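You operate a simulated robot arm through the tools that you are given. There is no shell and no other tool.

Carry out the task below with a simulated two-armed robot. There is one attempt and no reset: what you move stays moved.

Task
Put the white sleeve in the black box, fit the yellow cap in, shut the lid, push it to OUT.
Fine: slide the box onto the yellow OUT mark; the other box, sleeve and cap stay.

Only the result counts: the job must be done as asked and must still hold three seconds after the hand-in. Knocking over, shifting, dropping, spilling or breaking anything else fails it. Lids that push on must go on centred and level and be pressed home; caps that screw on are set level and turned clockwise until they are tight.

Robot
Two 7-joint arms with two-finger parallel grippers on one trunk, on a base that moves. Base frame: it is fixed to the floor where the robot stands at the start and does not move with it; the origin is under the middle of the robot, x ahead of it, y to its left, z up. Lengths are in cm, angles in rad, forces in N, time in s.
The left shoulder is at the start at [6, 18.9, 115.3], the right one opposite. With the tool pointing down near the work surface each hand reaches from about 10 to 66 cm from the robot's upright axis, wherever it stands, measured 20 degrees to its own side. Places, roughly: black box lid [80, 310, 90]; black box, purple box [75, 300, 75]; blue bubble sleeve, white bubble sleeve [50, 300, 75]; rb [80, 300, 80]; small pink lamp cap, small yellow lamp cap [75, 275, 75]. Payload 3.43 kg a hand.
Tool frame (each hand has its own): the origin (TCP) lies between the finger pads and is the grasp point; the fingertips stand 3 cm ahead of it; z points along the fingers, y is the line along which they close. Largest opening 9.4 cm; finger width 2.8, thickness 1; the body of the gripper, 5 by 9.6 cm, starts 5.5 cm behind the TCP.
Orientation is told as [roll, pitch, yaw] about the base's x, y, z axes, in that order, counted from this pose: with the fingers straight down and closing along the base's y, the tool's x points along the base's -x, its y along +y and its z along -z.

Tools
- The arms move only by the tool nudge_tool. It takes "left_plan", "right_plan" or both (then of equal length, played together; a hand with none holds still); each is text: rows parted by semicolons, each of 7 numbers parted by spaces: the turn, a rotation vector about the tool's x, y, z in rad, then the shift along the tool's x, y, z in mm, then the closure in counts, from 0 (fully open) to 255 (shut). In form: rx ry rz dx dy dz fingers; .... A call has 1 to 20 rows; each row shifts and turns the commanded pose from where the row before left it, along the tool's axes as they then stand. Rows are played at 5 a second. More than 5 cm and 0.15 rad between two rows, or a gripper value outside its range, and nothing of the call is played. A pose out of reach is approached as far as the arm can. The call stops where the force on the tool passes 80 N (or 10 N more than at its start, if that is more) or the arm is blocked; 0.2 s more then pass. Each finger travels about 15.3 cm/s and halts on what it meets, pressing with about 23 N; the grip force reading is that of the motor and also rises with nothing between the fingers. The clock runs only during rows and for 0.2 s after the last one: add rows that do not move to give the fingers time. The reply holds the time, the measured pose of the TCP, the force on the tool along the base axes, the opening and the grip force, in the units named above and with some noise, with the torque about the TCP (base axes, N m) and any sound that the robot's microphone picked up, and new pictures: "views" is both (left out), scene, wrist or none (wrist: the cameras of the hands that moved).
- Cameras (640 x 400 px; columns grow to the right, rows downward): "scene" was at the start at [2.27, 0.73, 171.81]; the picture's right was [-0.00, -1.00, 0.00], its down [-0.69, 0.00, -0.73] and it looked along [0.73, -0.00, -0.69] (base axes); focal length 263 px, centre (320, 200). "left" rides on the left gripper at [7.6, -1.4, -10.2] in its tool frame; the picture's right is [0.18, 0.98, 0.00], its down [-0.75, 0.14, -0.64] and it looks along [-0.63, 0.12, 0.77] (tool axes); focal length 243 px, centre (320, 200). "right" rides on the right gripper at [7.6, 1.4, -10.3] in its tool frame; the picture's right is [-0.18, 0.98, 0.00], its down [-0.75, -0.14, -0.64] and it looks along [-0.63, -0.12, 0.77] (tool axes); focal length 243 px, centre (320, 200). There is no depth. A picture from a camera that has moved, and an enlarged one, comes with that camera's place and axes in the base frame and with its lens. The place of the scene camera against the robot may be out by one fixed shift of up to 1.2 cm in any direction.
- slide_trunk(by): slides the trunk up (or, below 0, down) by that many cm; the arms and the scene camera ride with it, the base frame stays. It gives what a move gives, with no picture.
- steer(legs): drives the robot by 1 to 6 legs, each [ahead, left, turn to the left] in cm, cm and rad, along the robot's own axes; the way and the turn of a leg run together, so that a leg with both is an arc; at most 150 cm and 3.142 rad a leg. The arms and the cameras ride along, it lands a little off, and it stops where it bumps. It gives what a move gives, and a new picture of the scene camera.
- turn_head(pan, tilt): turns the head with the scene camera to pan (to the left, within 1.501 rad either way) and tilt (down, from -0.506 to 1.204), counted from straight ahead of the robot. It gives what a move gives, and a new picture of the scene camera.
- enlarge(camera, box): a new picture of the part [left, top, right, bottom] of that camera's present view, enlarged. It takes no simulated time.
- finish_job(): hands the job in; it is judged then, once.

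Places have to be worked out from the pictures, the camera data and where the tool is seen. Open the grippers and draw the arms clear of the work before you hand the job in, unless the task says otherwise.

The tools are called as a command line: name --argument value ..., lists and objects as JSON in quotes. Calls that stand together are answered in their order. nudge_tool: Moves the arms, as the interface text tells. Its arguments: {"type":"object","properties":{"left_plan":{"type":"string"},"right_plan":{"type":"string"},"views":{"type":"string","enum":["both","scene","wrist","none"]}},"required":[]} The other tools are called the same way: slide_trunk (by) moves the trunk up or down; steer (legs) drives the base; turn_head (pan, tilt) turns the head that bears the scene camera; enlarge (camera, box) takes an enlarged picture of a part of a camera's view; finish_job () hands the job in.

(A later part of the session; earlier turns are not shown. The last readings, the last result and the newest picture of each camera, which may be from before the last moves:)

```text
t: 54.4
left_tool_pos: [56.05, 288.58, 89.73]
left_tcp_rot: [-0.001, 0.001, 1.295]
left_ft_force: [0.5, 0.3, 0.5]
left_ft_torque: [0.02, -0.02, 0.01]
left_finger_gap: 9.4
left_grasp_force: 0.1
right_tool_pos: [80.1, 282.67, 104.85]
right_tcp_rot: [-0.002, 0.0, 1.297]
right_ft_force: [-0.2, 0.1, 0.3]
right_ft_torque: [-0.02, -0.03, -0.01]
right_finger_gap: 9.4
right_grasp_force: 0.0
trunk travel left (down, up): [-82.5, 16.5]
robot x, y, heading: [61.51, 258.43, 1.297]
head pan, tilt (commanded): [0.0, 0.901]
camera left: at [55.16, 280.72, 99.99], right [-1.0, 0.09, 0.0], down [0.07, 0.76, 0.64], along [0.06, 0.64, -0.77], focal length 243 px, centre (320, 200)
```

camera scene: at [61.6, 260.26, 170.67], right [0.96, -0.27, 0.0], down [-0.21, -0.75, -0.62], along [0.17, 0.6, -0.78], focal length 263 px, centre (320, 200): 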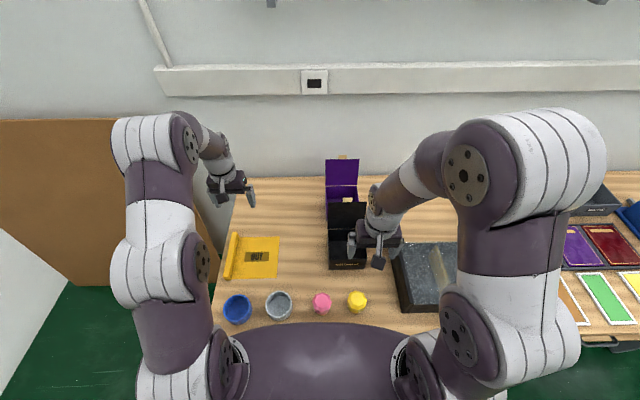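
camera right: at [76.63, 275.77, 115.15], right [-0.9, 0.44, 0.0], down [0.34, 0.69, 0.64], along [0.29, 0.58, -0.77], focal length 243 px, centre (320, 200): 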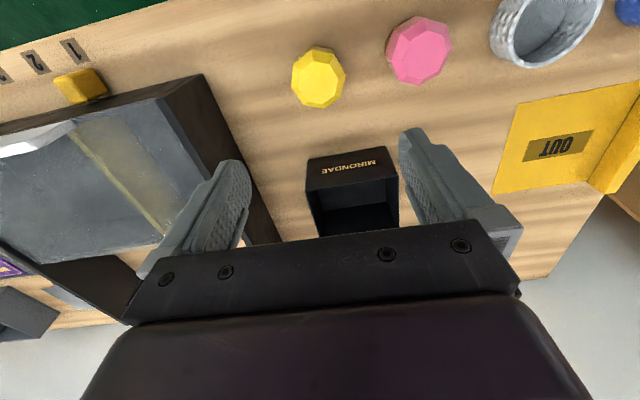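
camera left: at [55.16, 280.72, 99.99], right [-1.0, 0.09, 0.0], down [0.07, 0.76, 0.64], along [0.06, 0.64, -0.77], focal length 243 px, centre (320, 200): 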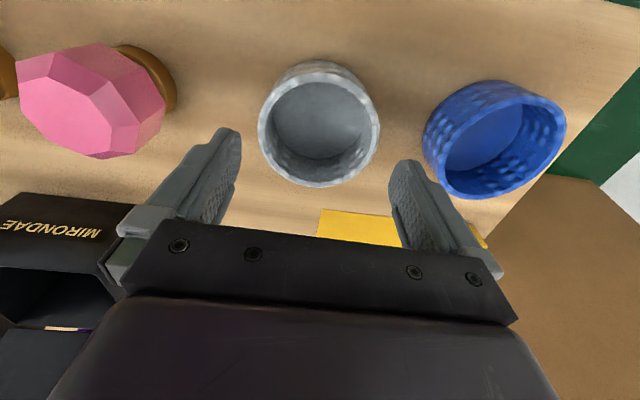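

I enlarge to check the sleeve's centring against the fingers.

enlarge --camera "left" --box '[220, 40, 420, 165]'

enlarge --camera "left" --box '[220, 100, 420, 225]'

```text
3.20 times, centred on (320, 102) of left
camera zoom: at [55.16, 280.72, 99.99], right [-1.0, 0.09, 0.0], down [0.07, 0.76, 0.64], along [0.06, 0.64, -0.77], focal length 776 px, centre (320, 512)
```

zoom: 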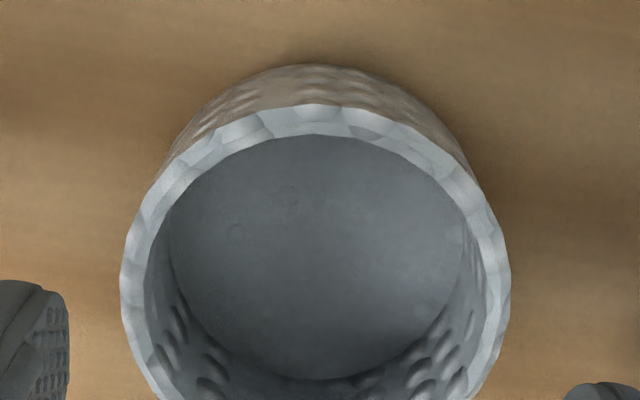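

```text
3.20 times, centred on (320, 162) of left
camera zoom: at [55.16, 280.72, 99.99], right [-1.0, 0.09, 0.0], down [0.07, 0.76, 0.64], along [0.06, 0.64, -0.77], focal length 776 px, centre (320, 320)
```

zoom: 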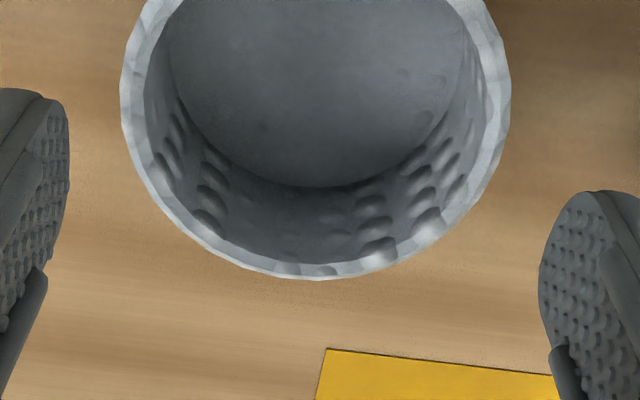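

The sleeve's centre is ~0.5 cm nearer than the TCP; top ≈84.6. I correct, lower 4.7 cm and close the fingers gently around it.

nudge_tool --left_plan "0 0 0 5 -1 20 0; 0 0 0 0 0 20 0; 0 0 0 0 0 7 0; 0 0 0 0 0 0 0; 0 0 0 0 0 0 60; 0 0 0 0 0 0 60; 0 0 0 0 0 0 60" --views "wrist"

```text
t: 56.0
left_tool_pos: [56.05, 288.06, 85.06]
left_tcp_rot: [-0.001, 0.001, 1.297]
left_ft_force: [-0.3, 0.5, 0.2]
left_ft_torque: [-0.01, 0.03, 0.01]
left_finger_gap: 8.27
left_grasp_force: 22.7
right_tool_pos: [80.09, 282.79, 104.8]
right_tcp_rot: [-0.001, 0.001, 1.293]
right_ft_force: [-0.1, -0.2, -0.7]
right_ft_torque: [0.01, 0.0, -0.01]
right_finger_gap: 9.4
right_grasp_force: 0.1
trunk travel left (down, up): [-82.5, 16.5]
robot x, y, heading: [61.34, 258.25, 1.292]
head pan, tilt (commanded): [0.0, 0.901]
camera left: at [55.08, 280.22, 95.28], right [-1.0, 0.09, 0.0], down [0.07, 0.76, 0.64], along [0.06, 0.64, -0.77], focal length 243 px, centre (320, 200)
```

left: 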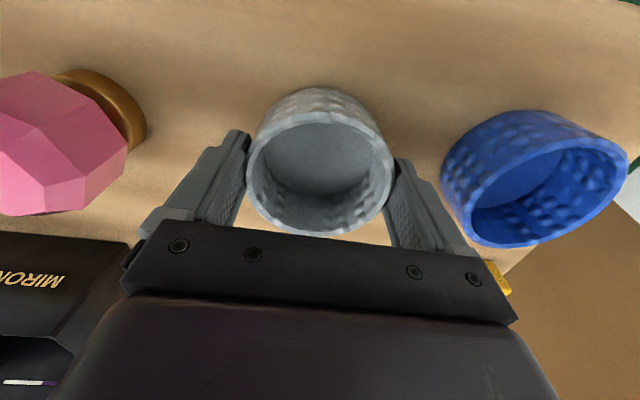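

The sleeve is gripped (gap 8.27 cm). I lift it 15 cm, and enlarge the right camera's view of the black box for its exact place.

nudge_tool --left_plan "0 0 0 0 0 -20 60; 0 0 0 0 0 -40 60; 0 0 0 0 0 -40 60; 0 0 0 0 0 -40 60; 0 0 0 0 0 0 60" --views "wrist"

enlarge --camera "right" --box '[270, 130, 430, 230]'

```text
t: 57.2
left_tool_pos: [56.06, 288.07, 99.03]
left_tcp_rot: [0.0, 0.001, 1.295]
left_ft_force: [-0.5, 0.3, -0.2]
left_ft_torque: [-0.03, 0.01, 0.0]
left_finger_gap: 7.16
left_grasp_force: 0.1
right_tool_pos: [80.06, 282.73, 104.84]
right_tcp_rot: [-0.001, -0.001, 1.297]
right_ft_force: [0.5, -0.2, -0.3]
right_ft_torque: [-0.03, 0.02, 0.02]
right_finger_gap: 9.4
right_grasp_force: 0.1
trunk travel left (down, up): [-82.5, 16.5]
robot x, y, heading: [61.09, 258.25, 1.294]
head pan, tilt (commanded): [0.0, 0.901]
camera left: at [55.19, 280.23, 109.38], right [-1.0, 0.09, 0.0], down [0.07, 0.76, 0.64], along [0.06, 0.64, -0.77], focal length 243 px, centre (320, 200)
```

left: 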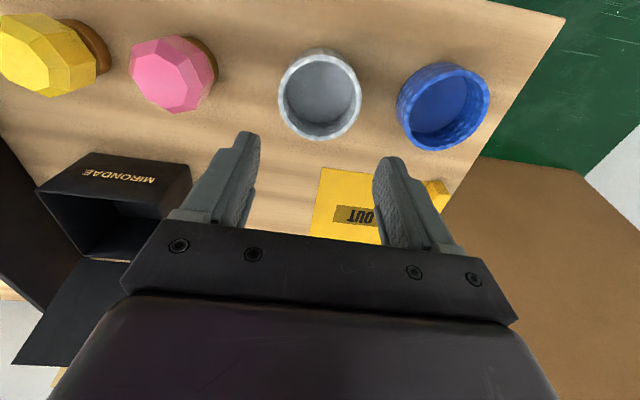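

```text
4.00 times, centred on (350, 180) of right
camera zoom: at [76.66, 275.76, 115.15], right [-0.9, 0.44, 0.0], down [0.34, 0.69, 0.64], along [0.29, 0.58, -0.77], focal length 970 px, centre (200, 280)
```

zoom: 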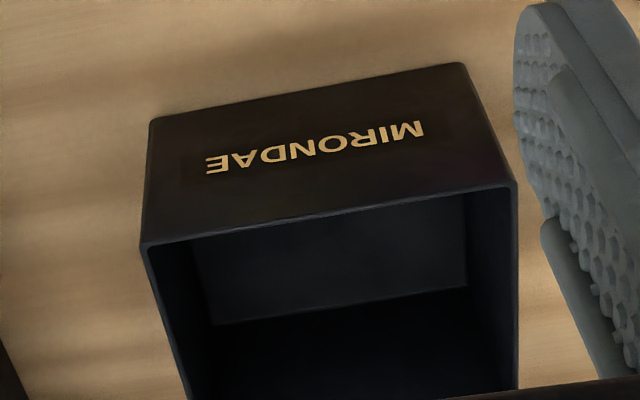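

The sleeve slipped out of the grip and still stands at its place upright. I go down again, deeper, with the fingers open, feeling for the table with small steps.

nudge_tool --left_plan "0 0 0 1 0 0 0; 0 0 0 0 0 0 0; 0 0 0 0 0 40 0; 0 0 0 0 0 40 0; 0 0 0 0 0 40 0; 0 0 0 0 0 20 0; 0 0 0 0 0 5 0; 0 0 0 0 0 5 0; 0 0 0 0 0 0 0" --views "wrist"

```text
t: 59.2
left_tool_pos: [55.99, 287.97, 84.03]
left_tcp_rot: [0.001, 0.0, 1.295]
left_ft_force: [0.3, 0.5, -0.4]
left_ft_torque: [0.0, -0.01, 0.0]
left_finger_gap: 9.38
left_grasp_force: 0.0
right_tool_pos: [80.16, 282.77, 104.87]
right_tcp_rot: [0.0, 0.001, 1.295]
right_ft_force: [0.3, -1.1, 0.4]
right_ft_torque: [-0.03, -0.01, -0.03]
right_finger_gap: 9.39
right_grasp_force: 0.0
trunk travel left (down, up): [-82.5, 16.5]
robot x, y, heading: [61.3, 258.72, 1.296]
head pan, tilt (commanded): [0.0, 0.901]
camera left: at [55.1, 280.11, 94.32], right [-1.0, 0.09, 0.0], down [0.07, 0.76, 0.64], along [0.06, 0.64, -0.77], focal length 243 px, centre (320, 200)
```

left: 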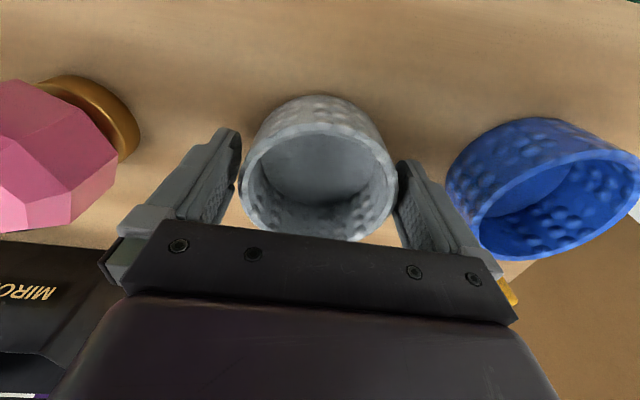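

No contact yet at fingertip z≈81.0. I continue in 3 mm steps.

nudge_tool --left_plan "0 0 0 0 0 3 0; 0 0 0 0 0 3 0; 0 0 0 0 0 3 0; 0 0 0 0 0 0 0" --views "none"

enlarge --camera "left" --box '[180, 80, 460, 255]'

```text
t: 60.2
left_tool_pos: [56.03, 287.85, 83.04]
left_tcp_rot: [-0.002, 0.0, 1.294]
left_ft_force: [-0.6, -0.3, -1.0]
left_ft_torque: [0.03, -0.01, -0.01]
left_finger_gap: 9.4
left_grasp_force: 0.2
right_tool_pos: [80.06, 282.78, 104.84]
right_tcp_rot: [0.0, -0.001, 1.295]
right_ft_force: [-0.7, -0.2, 0.8]
right_ft_torque: [-0.03, 0.01, -0.03]
right_finger_gap: 9.39
right_grasp_force: 0.0
trunk travel left (down, up): [-82.5, 16.5]
robot x, y, heading: [61.72, 258.67, 1.293]
head pan, tilt (commanded): [0.0, 0.901]
```

```text
2.29 times, centred on (320, 168) of left
camera zoom: at [55.1, 280.12, 93.39], right [-1.0, 0.09, 0.0], down [0.07, 0.76, 0.64], along [0.06, 0.64, -0.77], focal length 555 px, centre (320, 274)
```

zoom: 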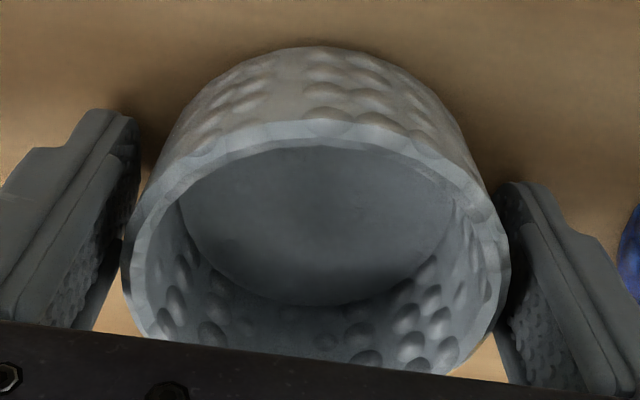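

Fingertips are at z≈80.0, still free. I close fully on the sleeve here, wait, then lift slowly by 1 cm to test.

nudge_tool --left_plan "0 0 0 0 0 0 140; 0 0 0 0 0 0 140; 0 0 0 0 0 0 140; 0 0 0 0 0 -2 140; 0 0 0 0 0 -3 140; 0 0 0 0 0 -5 140; 0 0 0 0 0 0 140" --views "wrist"

```text
t: 61.8
left_tool_pos: [55.98, 287.95, 84.02]
left_tcp_rot: [0.0, 0.001, 1.293]
left_ft_force: [-0.1, 0.8, 0.0]
left_ft_torque: [-0.02, 0.03, -0.01]
left_finger_gap: 8.4
left_grasp_force: 22.7
right_tool_pos: [80.2, 282.86, 104.8]
right_tcp_rot: [0.0, 0.0, 1.295]
right_ft_force: [0.2, 0.2, 0.8]
right_ft_torque: [0.0, 0.01, 0.0]
right_finger_gap: 9.4
right_grasp_force: 0.0
trunk travel left (down, up): [-82.5, 16.5]
robot x, y, heading: [61.49, 258.76, 1.295]
head pan, tilt (commanded): [0.0, 0.901]
camera left: at [55.1, 280.13, 94.39], right [-1.0, 0.09, 0.0], down [0.07, 0.76, 0.64], along [0.06, 0.64, -0.77], focal length 243 px, centre (320, 200)
```

left: 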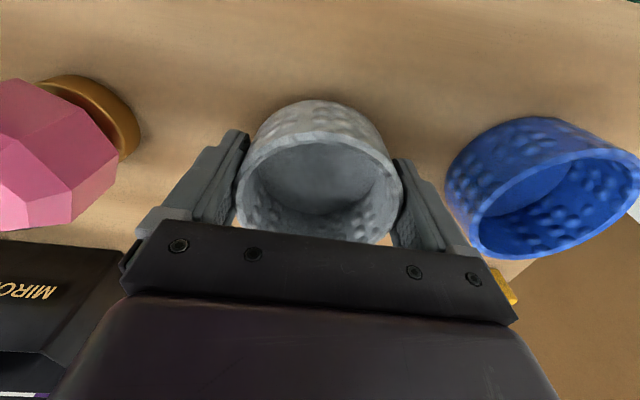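

Grip holds at gap 8.4 so far. I lift slowly 4 cm and check whether the sleeve comes along.

nudge_tool --left_plan "0 0 0 0 0 -5 140; 0 0 0 0 0 -10 140; 0 0 0 0 0 -10 140; 0 0 0 0 0 -10 140; 0 0 0 0 0 -5 140; 0 0 0 0 0 0 140" --views "wrist"

```text
t: 63.2
left_tool_pos: [55.93, 287.88, 88.1]
left_tcp_rot: [-0.001, -0.001, 1.294]
left_ft_force: [-0.1, -0.8, -0.8]
left_ft_torque: [0.01, 0.02, -0.03]
left_finger_gap: 8.38
left_grasp_force: 23.2
right_tool_pos: [80.04, 282.8, 104.92]
right_tcp_rot: [0.0, 0.0, 1.294]
right_ft_force: [0.7, -0.9, 0.8]
right_ft_torque: [0.01, -0.06, 0.0]
right_finger_gap: 9.39
right_grasp_force: 0.1
trunk travel left (down, up): [-82.5, 16.5]
robot x, y, heading: [61.1, 258.73, 1.296]
head pan, tilt (commanded): [0.0, 0.901]
camera left: at [55.12, 280.1, 98.38], right [-1.0, 0.09, 0.0], down [0.07, 0.76, 0.64], along [0.06, 0.64, -0.77], focal length 243 px, centre (320, 200)
```

left: 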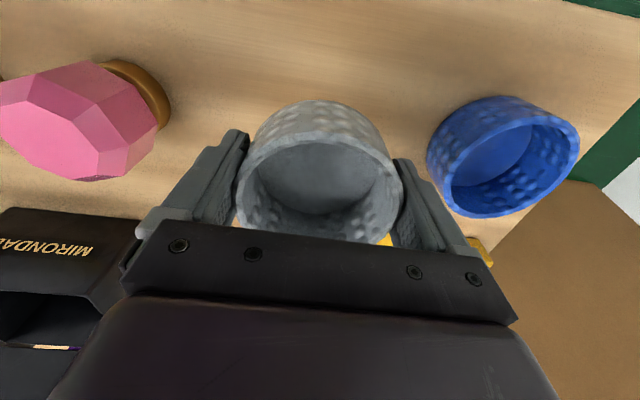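

The sleeve is held now. I lift it further to z≈100 slowly, and raise the right hand 7 cm for a second view of the box to triangulate.

nudge_tool --left_plan "0 0 0 0 0 -20 140; 0 0 0 0 0 -20 140; 0 0 0 0 0 -20 140; 0 0 0 0 0 -20 140; 0 0 0 0 0 -20 140; 0 0 0 0 0 -20 140; 0 0 0 0 0 0 140" --right_plan "0 0 0 -5 0 -20 0; 0 0 0 -5 0 -20 0; 0 0 0 -5 0 -20 0; 0 0 0 -5 0 -20 0; 0 0 0 0 0 0 0; 0 0 0 0 0 0 0; 0 0 0 0 0 0 0" --views "wrist"

enlarge --camera "right" --box '[280, 100, 440, 200]'

enlarge --camera "right" --box '[280, 140, 440, 240]'

```text
t: 64.8
left_tool_pos: [56.03, 287.95, 100.13]
left_tcp_rot: [0.0, 0.001, 1.295]
left_ft_force: [0.0, -0.3, 0.1]
left_ft_torque: [0.0, -0.01, -0.03]
left_finger_gap: 8.4
left_grasp_force: 23.4
right_tool_pos: [80.73, 284.69, 113.01]
right_tcp_rot: [0.001, 0.0, 1.295]
right_ft_force: [-0.4, -0.9, 0.8]
right_ft_torque: [0.03, 0.03, -0.02]
right_finger_gap: 9.41
right_grasp_force: 0.0
trunk travel left (down, up): [-82.5, 16.5]
robot x, y, heading: [61.29, 258.81, 1.295]
head pan, tilt (commanded): [0.0, 0.901]
camera right: at [77.21, 277.62, 123.2], right [-0.9, 0.44, 0.0], down [0.34, 0.69, 0.64], along [0.29, 0.58, -0.77], focal length 243 px, centre (320, 200)
camera left: at [55.1, 280.11, 110.42], right [-1.0, 0.09, 0.0], down [0.07, 0.76, 0.64], along [0.06, 0.64, -0.77], focal length 243 px, centre (320, 200)
```

right: 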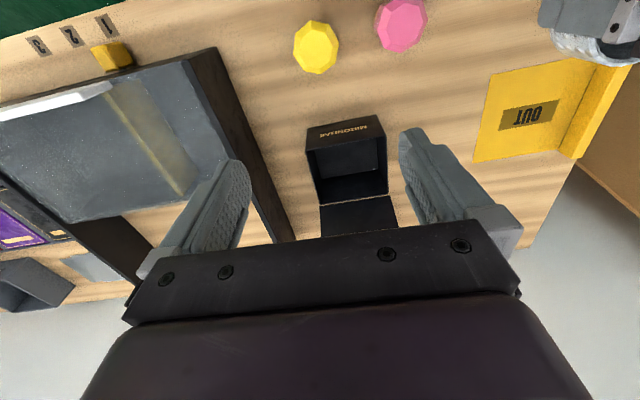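
left: 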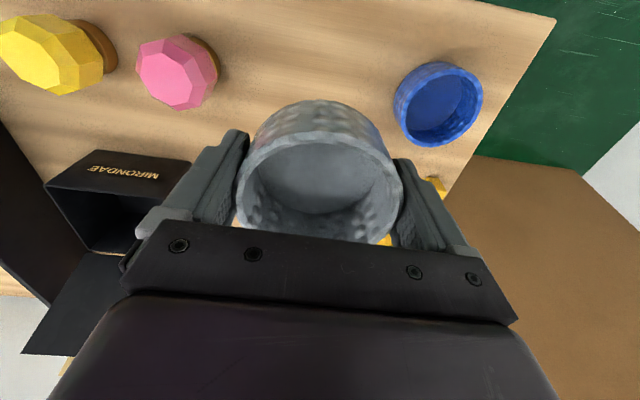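

```text
4.00 times, centred on (360, 150) of right
camera zoom: at [77.21, 277.62, 123.2], right [-0.9, 0.44, 0.0], down [0.34, 0.69, 0.64], along [0.29, 0.58, -0.77], focal length 970 px, centre (160, 400)
```

zoom: 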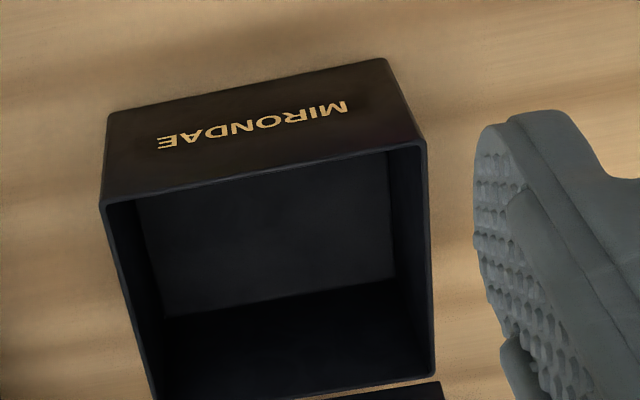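

```text
4.00 times, centred on (360, 190) of right
camera zoom: at [77.21, 277.62, 123.2], right [-0.9, 0.44, 0.0], down [0.34, 0.69, 0.64], along [0.29, 0.58, -0.77], focal length 970 px, centre (160, 240)
```

zoom: 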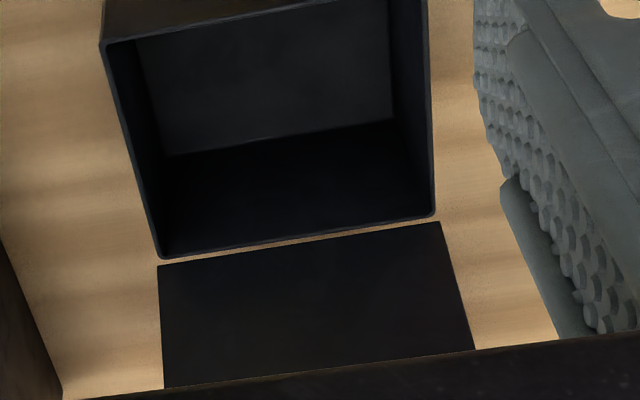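

Triangulated: table z≈79.55, box top 88.2, box F 306.2–317.6, L −4.1–8.65, inner centre (F 311.9, L 2.3). I swing the right hand away to the right and carry the sleeve over the box at z=100.

nudge_tool --left_plan "0 0 0 0 0 0 140; 0 0 0 0 0 0 140; 0 0 0 0 0 0 140; 0 0 0 0 0 0 140; 0 0 0 -28 -32 0 140; 0 0 0 -28 -32 0 140; 0 0 0 -28 -32 0 140; 0 0 0 -28 -32 0 140; 0 0 0 -28 -32 0 140; 0 0 0 -28 -32 0 140; 0 0 0 -27 -33 0 140; 0 0 0 0 0 0 140; 0 0 0 0 0 0 140" --right_plan "0 0 0 5 -40 0 0; 0 0 0 5 -40 0 0; 0 0 0 5 -40 0 0; 0 0 0 5 -40 0 0; 0 0 0 0 -40 0 0; 0 0 0 0 -20 0 0; 0 0 0 0 0 0 0; 0 0 0 0 0 0 0; 0 0 0 0 0 0 0; 0 0 0 0 0 0 0; 0 0 0 0 0 0 0; 0 0 0 0 0 0 0; 0 0 0 0 0 0 0" --views "both"

```text
t: 67.6
left_tool_pos: [83.02, 300.54, 100.19]
left_tcp_rot: [-0.001, 0.001, 1.295]
left_ft_force: [-0.2, -0.6, 0.8]
left_ft_torque: [0.03, 0.03, 0.0]
left_finger_gap: 8.4
left_grasp_force: 22.4
right_tool_pos: [101.51, 276.74, 112.98]
right_tcp_rot: [-0.002, 0.0, 1.294]
right_ft_force: [-0.1, 0.1, -0.1]
right_ft_torque: [0.0, -0.01, -0.01]
right_finger_gap: 9.43
right_grasp_force: 0.1
trunk travel left (down, up): [-82.5, 16.5]
robot x, y, heading: [61.28, 258.52, 1.297]
head pan, tilt (commanded): [0.0, 0.901]
camera scene: at [61.76, 260.78, 170.66], right [0.96, -0.27, 0.0], down [-0.21, -0.75, -0.62], along [0.17, 0.6, -0.78], focal length 263 px, centre (320, 200)
camera right: at [97.98, 269.74, 123.21], right [-0.9, 0.44, 0.0], down [0.34, 0.69, 0.64], along [0.29, 0.58, -0.77], focal length 243 px, centre (320, 200)
camera left: at [82.14, 292.78, 110.46], right [-1.0, 0.09, 0.0], down [0.07, 0.76, 0.64], along [0.06, 0.64, -0.77], focal length 243 px, centre (320, 200)
```

scene: 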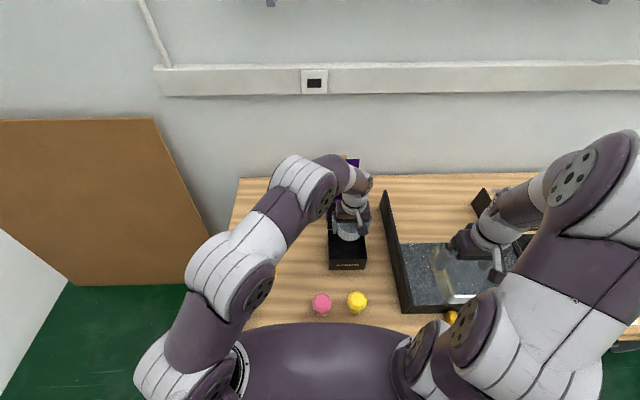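
right: 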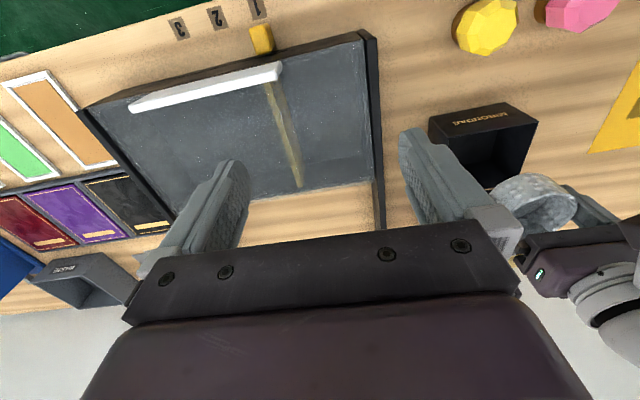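
left: 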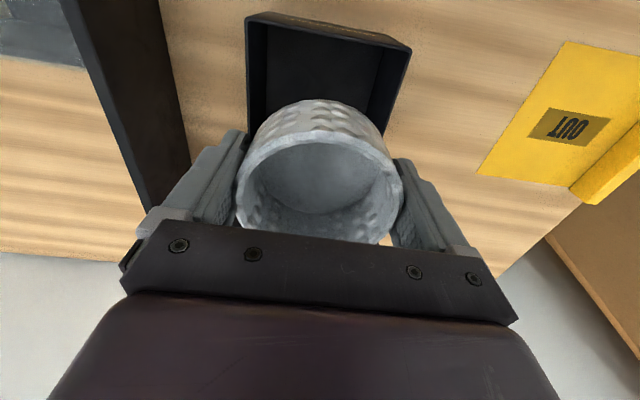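

The sleeve hangs centred over the box (TCP F 311.8, L 2.3). I lower it to z≈89.5, just entering the box, and check from both cameras.

nudge_tool --left_plan "0 0 0 0 0 20 140; 0 0 0 0 0 20 140; 0 0 0 0 0 20 140; 0 0 0 0 0 20 140; 0 0 0 0 0 20 140; 0 0 0 0 0 7 140; 0 0 0 0 0 0 140" --right_plan "0 0 0 0 0 0 0; 0 0 0 0 0 0 0; 0 0 0 0 0 0 0; 0 0 0 0 0 0 0; 0 0 0 0 0 0 0; 0 0 0 0 0 0 0; 0 0 0 0 0 0 0" --views "wrist"

enlarge --camera "right" --box '[400, 80, 640, 230]'

```text
t: 69.2
left_tool_pos: [83.02, 300.57, 89.57]
left_tcp_rot: [0.0, 0.0, 1.296]
left_ft_force: [-0.7, -0.1, -0.3]
left_ft_torque: [-0.01, -0.03, 0.0]
left_finger_gap: 8.37
left_grasp_force: 22.8
right_tool_pos: [101.49, 276.88, 112.98]
right_tcp_rot: [0.0, 0.001, 1.296]
right_ft_force: [-0.2, 0.3, -0.1]
right_ft_torque: [-0.03, 0.03, 0.01]
right_finger_gap: 9.4
right_grasp_force: 0.2
trunk travel left (down, up): [-82.5, 16.5]
robot x, y, heading: [61.33, 258.2, 1.294]
head pan, tilt (commanded): [0.0, 0.901]
camera right: at [97.98, 269.74, 123.22], right [-0.9, 0.44, 0.0], down [0.34, 0.69, 0.64], along [0.29, 0.58, -0.77], focal length 243 px, centre (320, 200)
camera left: at [82.1, 292.82, 99.75], right [-1.0, 0.09, 0.0], down [0.07, 0.76, 0.64], along [0.06, 0.64, -0.77], focal length 243 px, centre (320, 200)
```

right: 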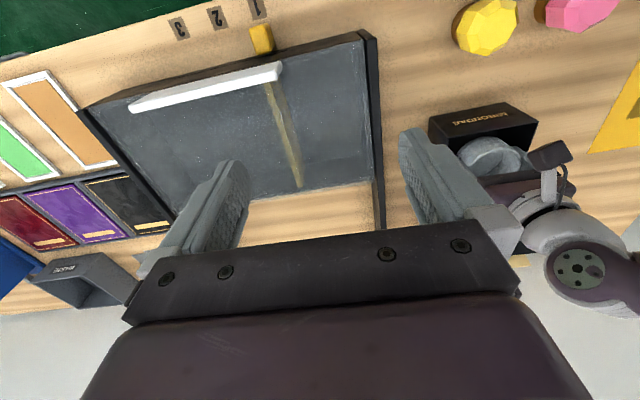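
left: 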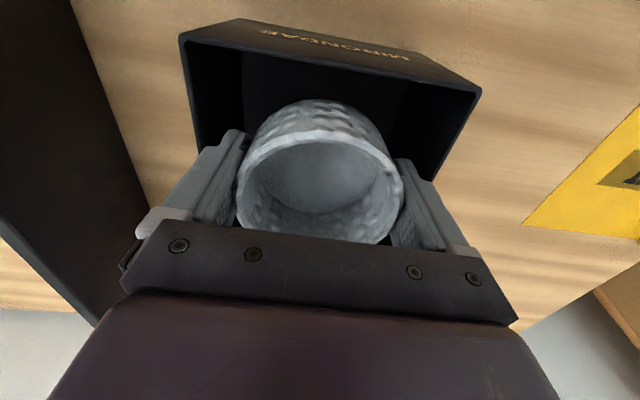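

```text
2.67 times, centred on (520, 155) of right
camera zoom: at [97.98, 269.74, 123.22], right [-0.9, 0.44, 0.0], down [0.34, 0.69, 0.64], along [0.29, 0.58, -0.77], focal length 647 px, centre (-213, 320)
```

zoom: 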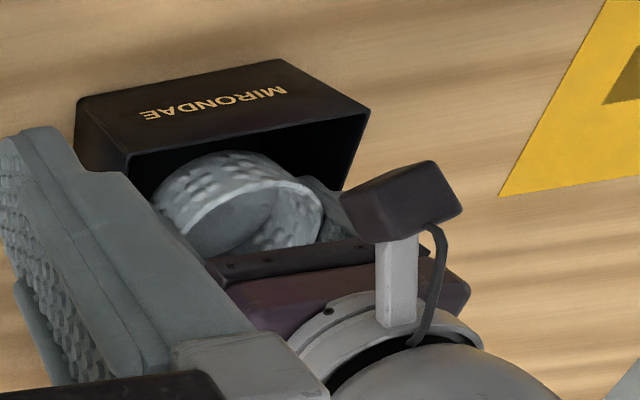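

The sleeve is entering the box cleanly. I lower in smaller steps to z≈85.

nudge_tool --left_plan "0 0 0 0 0 10 140; 0 0 0 0 0 10 140; 0 0 0 0 0 10 140; 0 0 0 0 0 8 140; 0 0 0 0 0 5 140; 0 0 0 0 0 0 140" --views "wrist"

```text
t: 70.6
left_tool_pos: [82.91, 300.58, 85.31]
left_tcp_rot: [0.0, 0.0, 1.295]
left_ft_force: [0.8, -0.3, -0.4]
left_ft_torque: [0.03, 0.02, 0.03]
left_finger_gap: 8.37
left_grasp_force: 23.1
right_tool_pos: [101.59, 276.8, 112.95]
right_tcp_rot: [0.0, 0.001, 1.296]
right_ft_force: [0.9, -0.8, -0.2]
right_ft_torque: [0.0, -0.03, -0.02]
right_finger_gap: 9.41
right_grasp_force: 0.1
trunk travel left (down, up): [-82.5, 16.5]
robot x, y, heading: [61.43, 258.81, 1.293]
head pan, tilt (commanded): [0.0, 0.901]
camera left: at [82.04, 292.76, 95.43], right [-1.0, 0.09, 0.0], down [0.07, 0.76, 0.64], along [0.06, 0.64, -0.77], focal length 243 px, centre (320, 200)
```

left: 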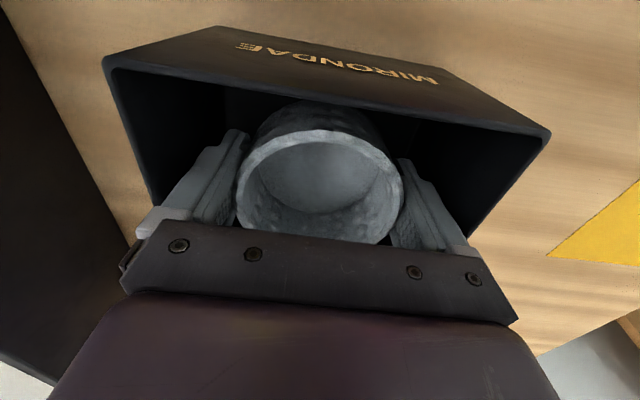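

Still free of contact at z=85.3. I lower 8 mm more in small steps, watching the force.

nudge_tool --left_plan "0 0 0 0 0 4 140; 0 0 0 0 0 0 140; 0 0 0 0 0 4 140; 0 0 0 0 0 0 140" --views "wrist"

enlarge --camera "left" --box '[90, 90, 500, 346]'

```text
t: 71.6
left_tool_pos: [82.88, 300.59, 84.16]
left_tcp_rot: [0.0, 0.0, 1.294]
left_ft_force: [0.1, 0.6, -0.4]
left_ft_torque: [-0.05, -0.01, 0.0]
left_finger_gap: 8.37
left_grasp_force: 23.4
right_tool_pos: [101.52, 276.76, 112.94]
right_tcp_rot: [-0.001, 0.002, 1.295]
right_ft_force: [-0.8, -0.3, 0.3]
right_ft_torque: [-0.02, 0.0, 0.01]
right_finger_gap: 9.39
right_grasp_force: 0.0
trunk travel left (down, up): [-82.5, 16.5]
robot x, y, heading: [61.46, 258.47, 1.295]
head pan, tilt (commanded): [0.0, 0.901]
camera left: at [82.05, 292.77, 94.62], right [-1.0, 0.09, 0.0], down [0.07, 0.76, 0.64], along [0.06, 0.64, -0.77], focal length 243 px, centre (320, 200)
```

left: 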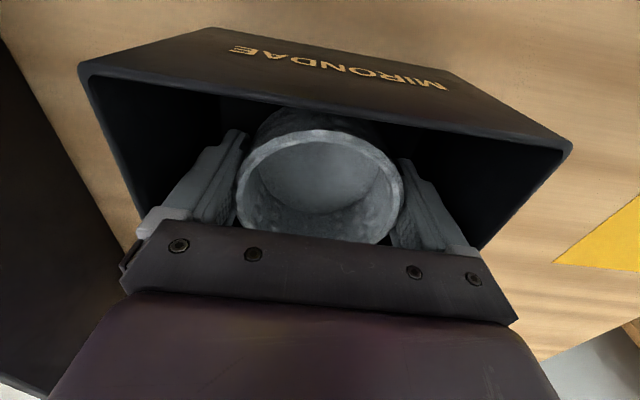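

```text
1.56 times, centred on (295, 218) of left
camera zoom: at [82.05, 292.77, 94.62], right [-1.0, 0.09, 0.0], down [0.07, 0.76, 0.64], along [0.06, 0.64, -0.77], focal length 379 px, centre (359, 172)
```

zoom: 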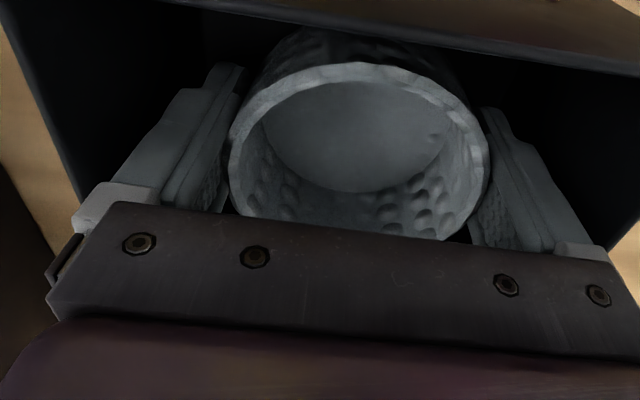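

The sleeve's bottom should be ~7 mm above the floor. I open the fingers just a little (to ~9.2 cm) to release it, and look.

nudge_tool --left_plan "0 0 0 0 0 0 100; 0 0 0 0 0 0 30; 0 0 0 0 0 0 6; 0 0 0 0 0 0 6; 0 0 0 0 0 0 6" --views "wrist"

```text
t: 72.8
left_tool_pos: [82.87, 300.61, 84.37]
left_tcp_rot: [0.0, 0.0, 1.297]
left_ft_force: [0.7, -0.5, 0.4]
left_ft_torque: [0.01, 0.04, -0.02]
left_finger_gap: 9.17
left_grasp_force: 0.0
right_tool_pos: [101.56, 276.76, 113.02]
right_tcp_rot: [-0.001, 0.001, 1.296]
right_ft_force: [1.1, -0.1, -0.4]
right_ft_torque: [-0.02, 0.0, 0.03]
right_finger_gap: 9.42
right_grasp_force: 0.2
trunk travel left (down, up): [-82.5, 16.5]
robot x, y, heading: [61.61, 258.75, 1.291]
head pan, tilt (commanded): [0.0, 0.901]
camera left: at [82.05, 292.77, 94.63], right [-1.0, 0.09, 0.0], down [0.07, 0.76, 0.64], along [0.06, 0.64, -0.77], focal length 243 px, centre (320, 200)
```

left: 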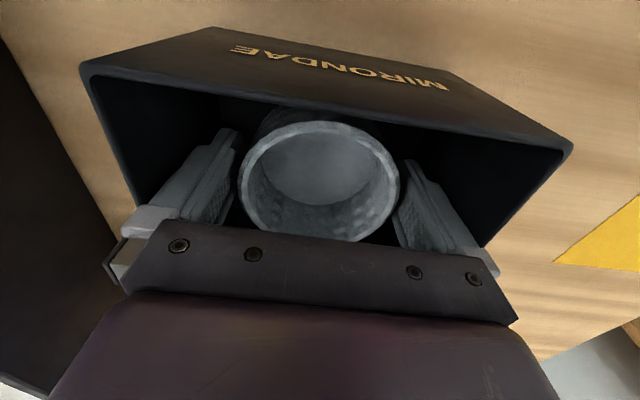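

Released; the sleeve sits in the box. I raise the left hand straight up slowly and check.

nudge_tool --left_plan "0 0 0 0 0 -5 6; 0 0 0 0 0 -10 6; 0 0 0 0 0 -20 6; 0 0 0 0 0 -30 6; 0 0 0 0 0 -40 6; 0 0 0 0 0 -40 6; 0 0 0 0 0 0 6" --views "wrist"

enlarge --camera "left" --box '[220, 0, 440, 137]'

enlarge --camera "left" --box '[220, 100, 440, 237]'

```text
t: 74.4
left_tool_pos: [82.76, 300.5, 98.94]
left_tcp_rot: [0.001, 0.001, 1.294]
left_ft_force: [0.8, -1.2, 0.0]
left_ft_torque: [0.02, 0.0, 0.03]
left_finger_gap: 9.19
left_grasp_force: 0.1
right_tool_pos: [101.5, 276.83, 112.92]
right_tcp_rot: [0.001, -0.001, 1.294]
right_ft_force: [0.6, 0.3, 0.1]
right_ft_torque: [-0.01, 0.01, -0.02]
right_finger_gap: 9.41
right_grasp_force: 0.0
trunk travel left (down, up): [-82.5, 16.5]
robot x, y, heading: [61.64, 258.58, 1.292]
head pan, tilt (commanded): [0.0, 0.901]
camera left: at [81.95, 292.77, 109.17], right [-1.0, 0.09, 0.0], down [0.07, 0.76, 0.64], along [0.06, 0.64, -0.77], focal length 243 px, centre (320, 200)
```

left: 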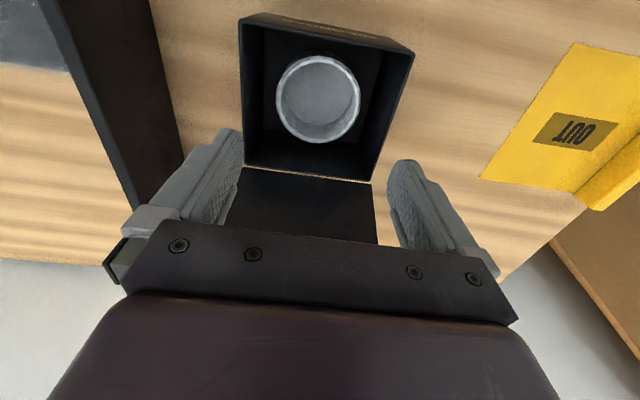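

```text
2.91 times, centred on (330, 68) of left
camera zoom: at [81.95, 292.77, 109.17], right [-1.0, 0.09, 0.0], down [0.07, 0.76, 0.64], along [0.06, 0.64, -0.77], focal length 706 px, centre (291, 582)
```

zoom: 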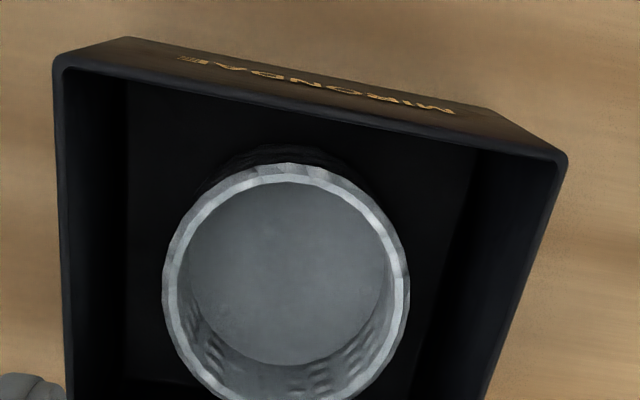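

```text
2.91 times, centred on (330, 168) of left
camera zoom: at [81.95, 292.77, 109.17], right [-1.0, 0.09, 0.0], down [0.07, 0.76, 0.64], along [0.06, 0.64, -0.77], focal length 706 px, centre (291, 292)
```

zoom: 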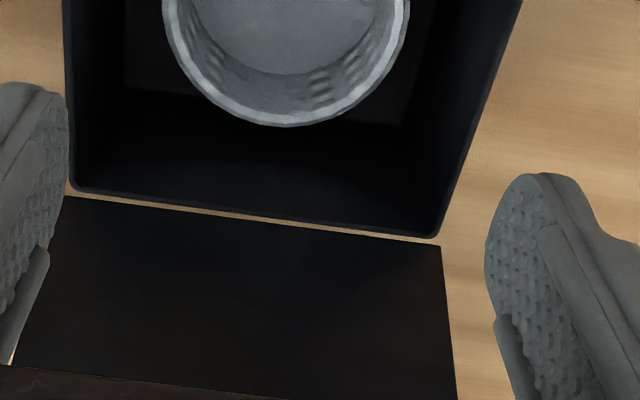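

The sleeve stands level in the box (centre ≈ F 312.2, L 2.5). Now the cap: its octagon has vertices along my axes, so the gripper should be turned 22.5°. I draw the left hand away to the left and bring the right hand over the yellow cap with that turn.

nudge_tool --left_plan "0 0 0 0 0 -20 0; 0 0 0 10 38 -10 0; 0 0 0 10 38 -10 0; 0 0 0 10 38 -10 0; 0 0 0 10 38 -10 0; 0 0 0 10 38 0 0; 0 0 0 10 38 0 0; 0 0 0 10 38 0 0; 0 0 0 10 38 0 0; 0 0 0 10 38 0 0; 0 0 0 0 0 0 0; 0 0 0 0 0 0 0; 0 0 0 0 0 0 0; 0 0 0 0 0 0 0; 0 0 0 0 0 0 0" --right_plan "0 0 0 0 0 0 0; 0 0 0 0 0 0 0; 0 0 0 0 0 0 0; 0 0 0 0 0 0 0; 0 0 0 2 37 0 0; 0 0 0 1 37 0 0; 0 0 0 1 37 0 0; 0 0 0 1 37 0 0; 0 0 0 1 37 0 0; 0 0 0 1 35 0 0; 0 0 -0.1 0 0 25 0; 0 0 -0.1 0 0 25 0; 0 0 -0.1 0 0 25 0; 0 0 -0.093 0 0 25 0; 0 0 0 0 0 0 0" --views "both"

```text
t: 77.6
left_tool_pos: [47.46, 301.25, 104.8]
left_tcp_rot: [0.0, -0.001, 1.295]
left_ft_force: [0.3, -0.8, -0.5]
left_ft_torque: [0.03, -0.03, 0.0]
left_finger_gap: 9.4
left_grasp_force: 0.0
right_tool_pos: [79.98, 282.04, 102.87]
right_tcp_rot: [0.0, -0.002, 1.688]
right_ft_force: [0.6, 0.7, 0.6]
right_ft_torque: [0.03, -0.01, 0.05]
right_finger_gap: 9.39
right_grasp_force: 0.1
trunk travel left (down, up): [-82.5, 16.5]
robot x, y, heading: [60.9, 258.47, 1.294]
head pan, tilt (commanded): [0.0, 0.901]
camera scene: at [61.71, 260.71, 170.66], right [0.96, -0.27, 0.0], down [-0.21, -0.75, -0.62], along [0.17, 0.6, -0.78], focal length 263 px, centre (320, 200)
camera right: at [79.44, 274.17, 113.14], right [-1.0, 0.07, 0.0], down [0.05, 0.76, 0.64], along [0.04, 0.64, -0.77], focal length 243 px, centre (320, 200)
camera left: at [46.61, 293.38, 114.98], right [-1.0, 0.09, 0.0], down [0.07, 0.76, 0.64], along [0.06, 0.64, -0.77], focal length 243 px, centre (320, 200)
```

scene: 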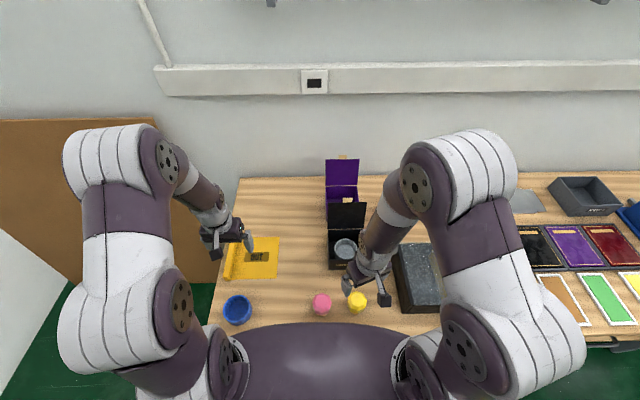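
right: 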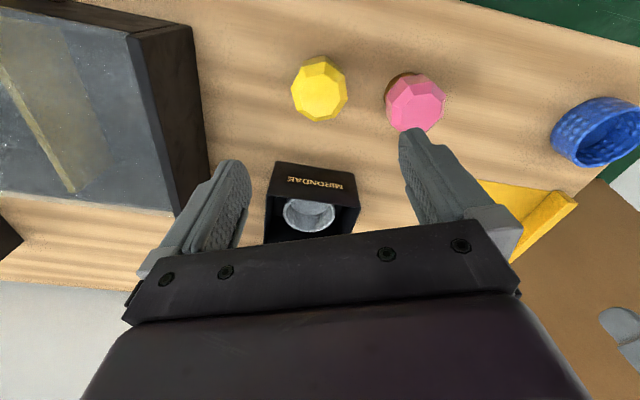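
left: 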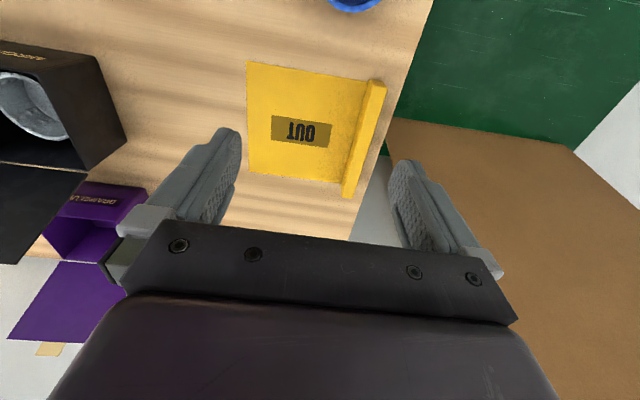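

The right hand is over the yellow cap, turned 22.5°. I enlarge to verify alignment of faces and centre.

enlarge --camera "right" --box '[240, 40, 400, 140]'

```text
4.00 times, centred on (320, 90) of right
camera zoom: at [79.44, 274.17, 113.14], right [-1.0, 0.07, 0.0], down [0.05, 0.76, 0.64], along [0.04, 0.64, -0.77], focal length 970 px, centre (320, 640)
```

zoom: 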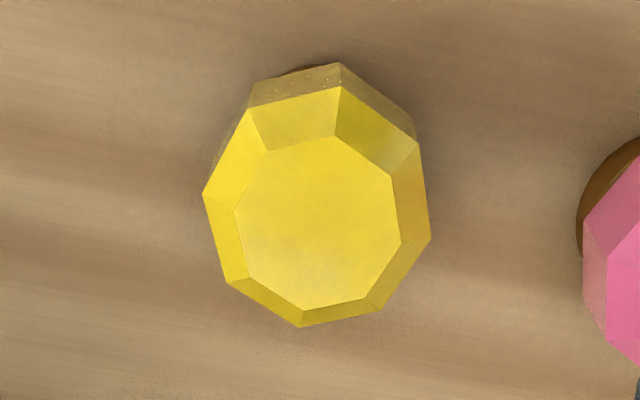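

Faces line up with the gripper axes; the cap centre is 2 mm off in x and 1.6 mm in y. I correct, lower to z≈86.5 and close on the upright band.

nudge_tool --right_plan "0 0 0 -2.2 -1.6 30 0; 0 0 0 0 0 40 0; 0 0 0 0 0 40 0; 0 0 0 0 0 0 0; 0 0 0 0 0 20 0; 0 0 0 0 0 20 0; 0 0 0 0 0 13 0; 0 0 0 0 0 0 0" --views "wrist"

```text
t: 79.4
left_tool_pos: [47.56, 301.16, 104.64]
left_tcp_rot: [-0.001, 0.0, 1.295]
left_ft_force: [-0.2, 0.4, -0.7]
left_ft_torque: [-0.01, -0.01, -0.02]
left_finger_gap: 9.41
left_grasp_force: 0.0
right_tool_pos: [80.04, 282.35, 86.55]
right_tcp_rot: [0.001, -0.001, 1.69]
right_ft_force: [-0.3, 0.4, 0.2]
right_ft_torque: [-0.03, 0.02, 0.0]
right_finger_gap: 9.4
right_grasp_force: 0.0
trunk travel left (down, up): [-82.5, 16.5]
robot x, y, heading: [60.88, 258.29, 1.294]
head pan, tilt (commanded): [0.0, 0.901]
camera right: at [79.5, 274.49, 96.84], right [-1.0, 0.07, 0.0], down [0.05, 0.76, 0.64], along [0.04, 0.64, -0.77], focal length 243 px, centre (320, 200)
```

right: 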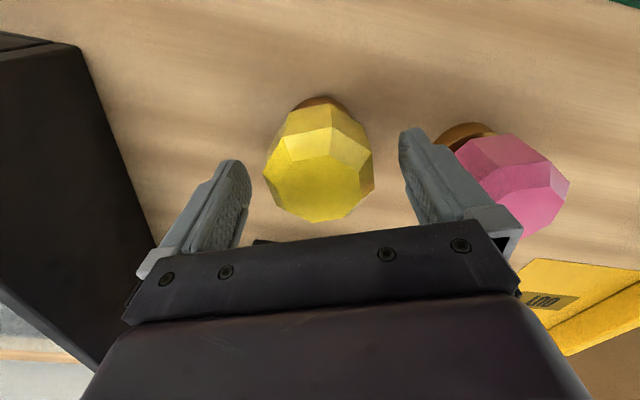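

Cap sits between the fingers. I close the grip and lift slightly to test.

nudge_tool --right_plan "0 0 0 0 0 0 60; 0 0 0 0 0 0 120; 0 0 0 0 0 0 180; 0 0 0 0 0 0 180; 0 0 0 0 0 -2 180; 0 0 0 0 0 -4 180; 0 0 0 0 0 -4 180; 0 0 0 0 0 0 180" --views "wrist"

```text
t: 81.2
left_tool_pos: [47.52, 301.2, 104.62]
left_tcp_rot: [0.0, 0.0, 1.295]
left_ft_force: [0.3, 1.1, -0.5]
left_ft_torque: [-0.03, 0.02, -0.02]
left_finger_gap: 9.42
left_grasp_force: 0.0
right_tool_pos: [80.04, 282.38, 87.8]
right_tcp_rot: [0.0, 0.0, 1.689]
right_ft_force: [0.5, -0.2, 0.4]
right_ft_torque: [0.03, -0.01, 0.0]
right_finger_gap: 6.09
right_grasp_force: 23.2
trunk travel left (down, up): [-82.5, 16.5]
robot x, y, heading: [61.0, 258.27, 1.295]
head pan, tilt (commanded): [0.0, 0.901]
camera right: at [79.54, 274.5, 97.93], right [-1.0, 0.07, 0.0], down [0.05, 0.76, 0.64], along [0.04, 0.64, -0.77], focal length 243 px, centre (320, 200)
```

right: 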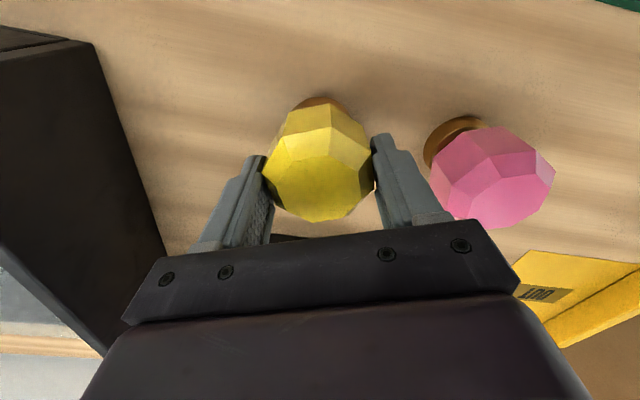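

Gripped at 6.1 cm. I lift slowly to z≈100.

nudge_tool --right_plan "0 0 0 0 0 -10 180; 0 0 0 0 0 -10 180; 0 0 0 0 0 -15 180; 0 0 0 0 0 -20 180; 0 0 0 0 0 -20 180; 0 0 0 0 0 -20 180; 0 0 0 0 0 -20 180; 0 0 0 0 0 -10 180; 0 0 0 0 0 0 180" --views "wrist"

```text
t: 83.2
left_tool_pos: [47.4, 301.18, 104.56]
left_tcp_rot: [-0.001, -0.001, 1.295]
left_ft_force: [-0.4, -0.1, 0.3]
left_ft_torque: [-0.03, -0.02, 0.03]
left_finger_gap: 9.37
left_grasp_force: 0.1
right_tool_pos: [80.04, 282.4, 100.12]
right_tcp_rot: [0.0, -0.001, 1.689]
right_ft_force: [0.5, 0.3, -0.8]
right_ft_torque: [0.02, 0.02, 0.02]
right_finger_gap: 6.09
right_grasp_force: 23.1
trunk travel left (down, up): [-82.5, 16.5]
robot x, y, heading: [61.34, 258.4, 1.295]
head pan, tilt (commanded): [0.0, 0.901]
camera right: at [79.53, 274.5, 110.34], right [-1.0, 0.07, 0.0], down [0.05, 0.77, 0.64], along [0.04, 0.64, -0.77], focal length 243 px, centre (320, 200)
```

right: 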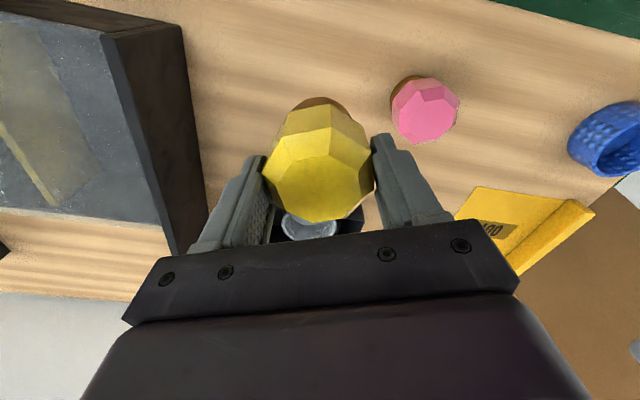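

The cap is held. I carry it over the sleeve in the box (base x 82.9, y 301.0) at z≈100.

nudge_tool --right_plan "0 0 0 -36.2 -10.1 0 180; 0 0 0 -36.2 -10.1 0 180; 0 0 0 -36.2 -10.1 0 180; 0 0 0 -36.2 -10.1 0 180; 0 0 0 -36.4 -10.1 0 180; 0 0 0 0 0 0 180; 0 0 0 0 0 0 180" --views "both"

enlarge --camera "left" --box '[0, 0, 240, 150]'

```text
t: 84.8
left_tool_pos: [47.42, 301.28, 104.71]
left_tcp_rot: [0.001, 0.002, 1.295]
left_ft_force: [0.5, 0.9, -0.5]
left_ft_torque: [-0.04, 0.01, -0.03]
left_finger_gap: 9.39
left_grasp_force: 0.0
right_tool_pos: [83.13, 301.1, 100.18]
right_tcp_rot: [0.001, -0.001, 1.691]
right_ft_force: [0.5, 0.3, -1.1]
right_ft_torque: [-0.02, -0.02, -0.02]
right_finger_gap: 6.08
right_grasp_force: 23.0
trunk travel left (down, up): [-82.5, 16.5]
robot x, y, heading: [61.23, 258.78, 1.297]
head pan, tilt (commanded): [0.0, 0.901]
camera scene: at [61.75, 260.81, 170.66], right [0.96, -0.27, 0.0], down [-0.21, -0.75, -0.62], along [0.17, 0.6, -0.78], focal length 263 px, centre (320, 200)
camera right: at [82.5, 293.14, 110.39], right [-1.0, 0.07, 0.0], down [0.05, 0.77, 0.64], along [0.04, 0.64, -0.77], focal length 243 px, centre (320, 200)
```

scene: 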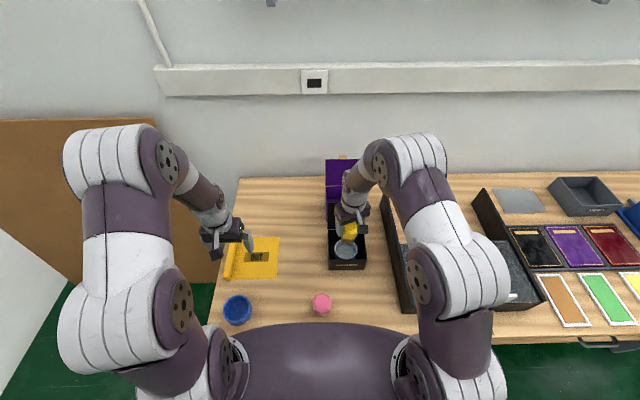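
right: 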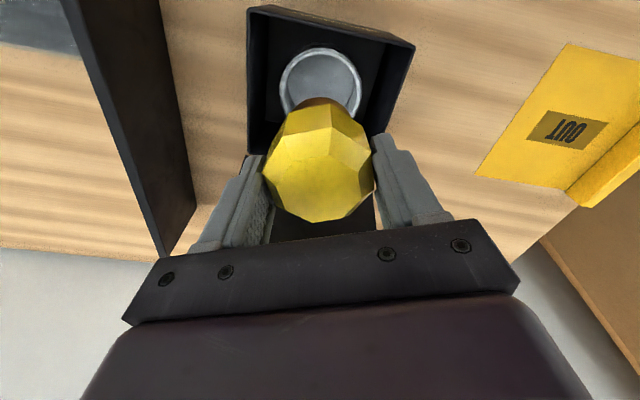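

```text
2.67 times, centred on (120, 75) of left
camera zoom: at [46.64, 293.44, 114.96], right [-1.0, 0.09, 0.0], down [0.07, 0.76, 0.64], along [0.06, 0.64, -0.77], focal length 647 px, centre (853, 533)
```

zoom: 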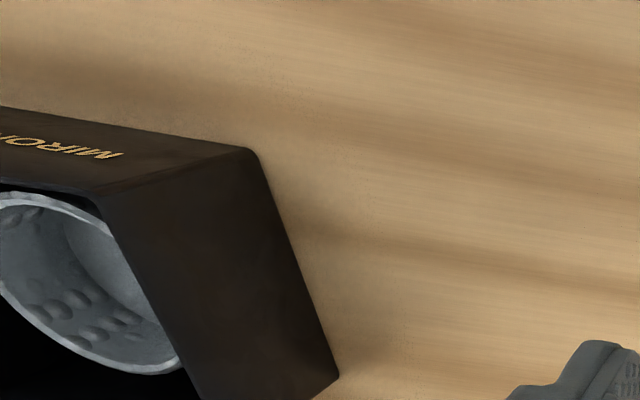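

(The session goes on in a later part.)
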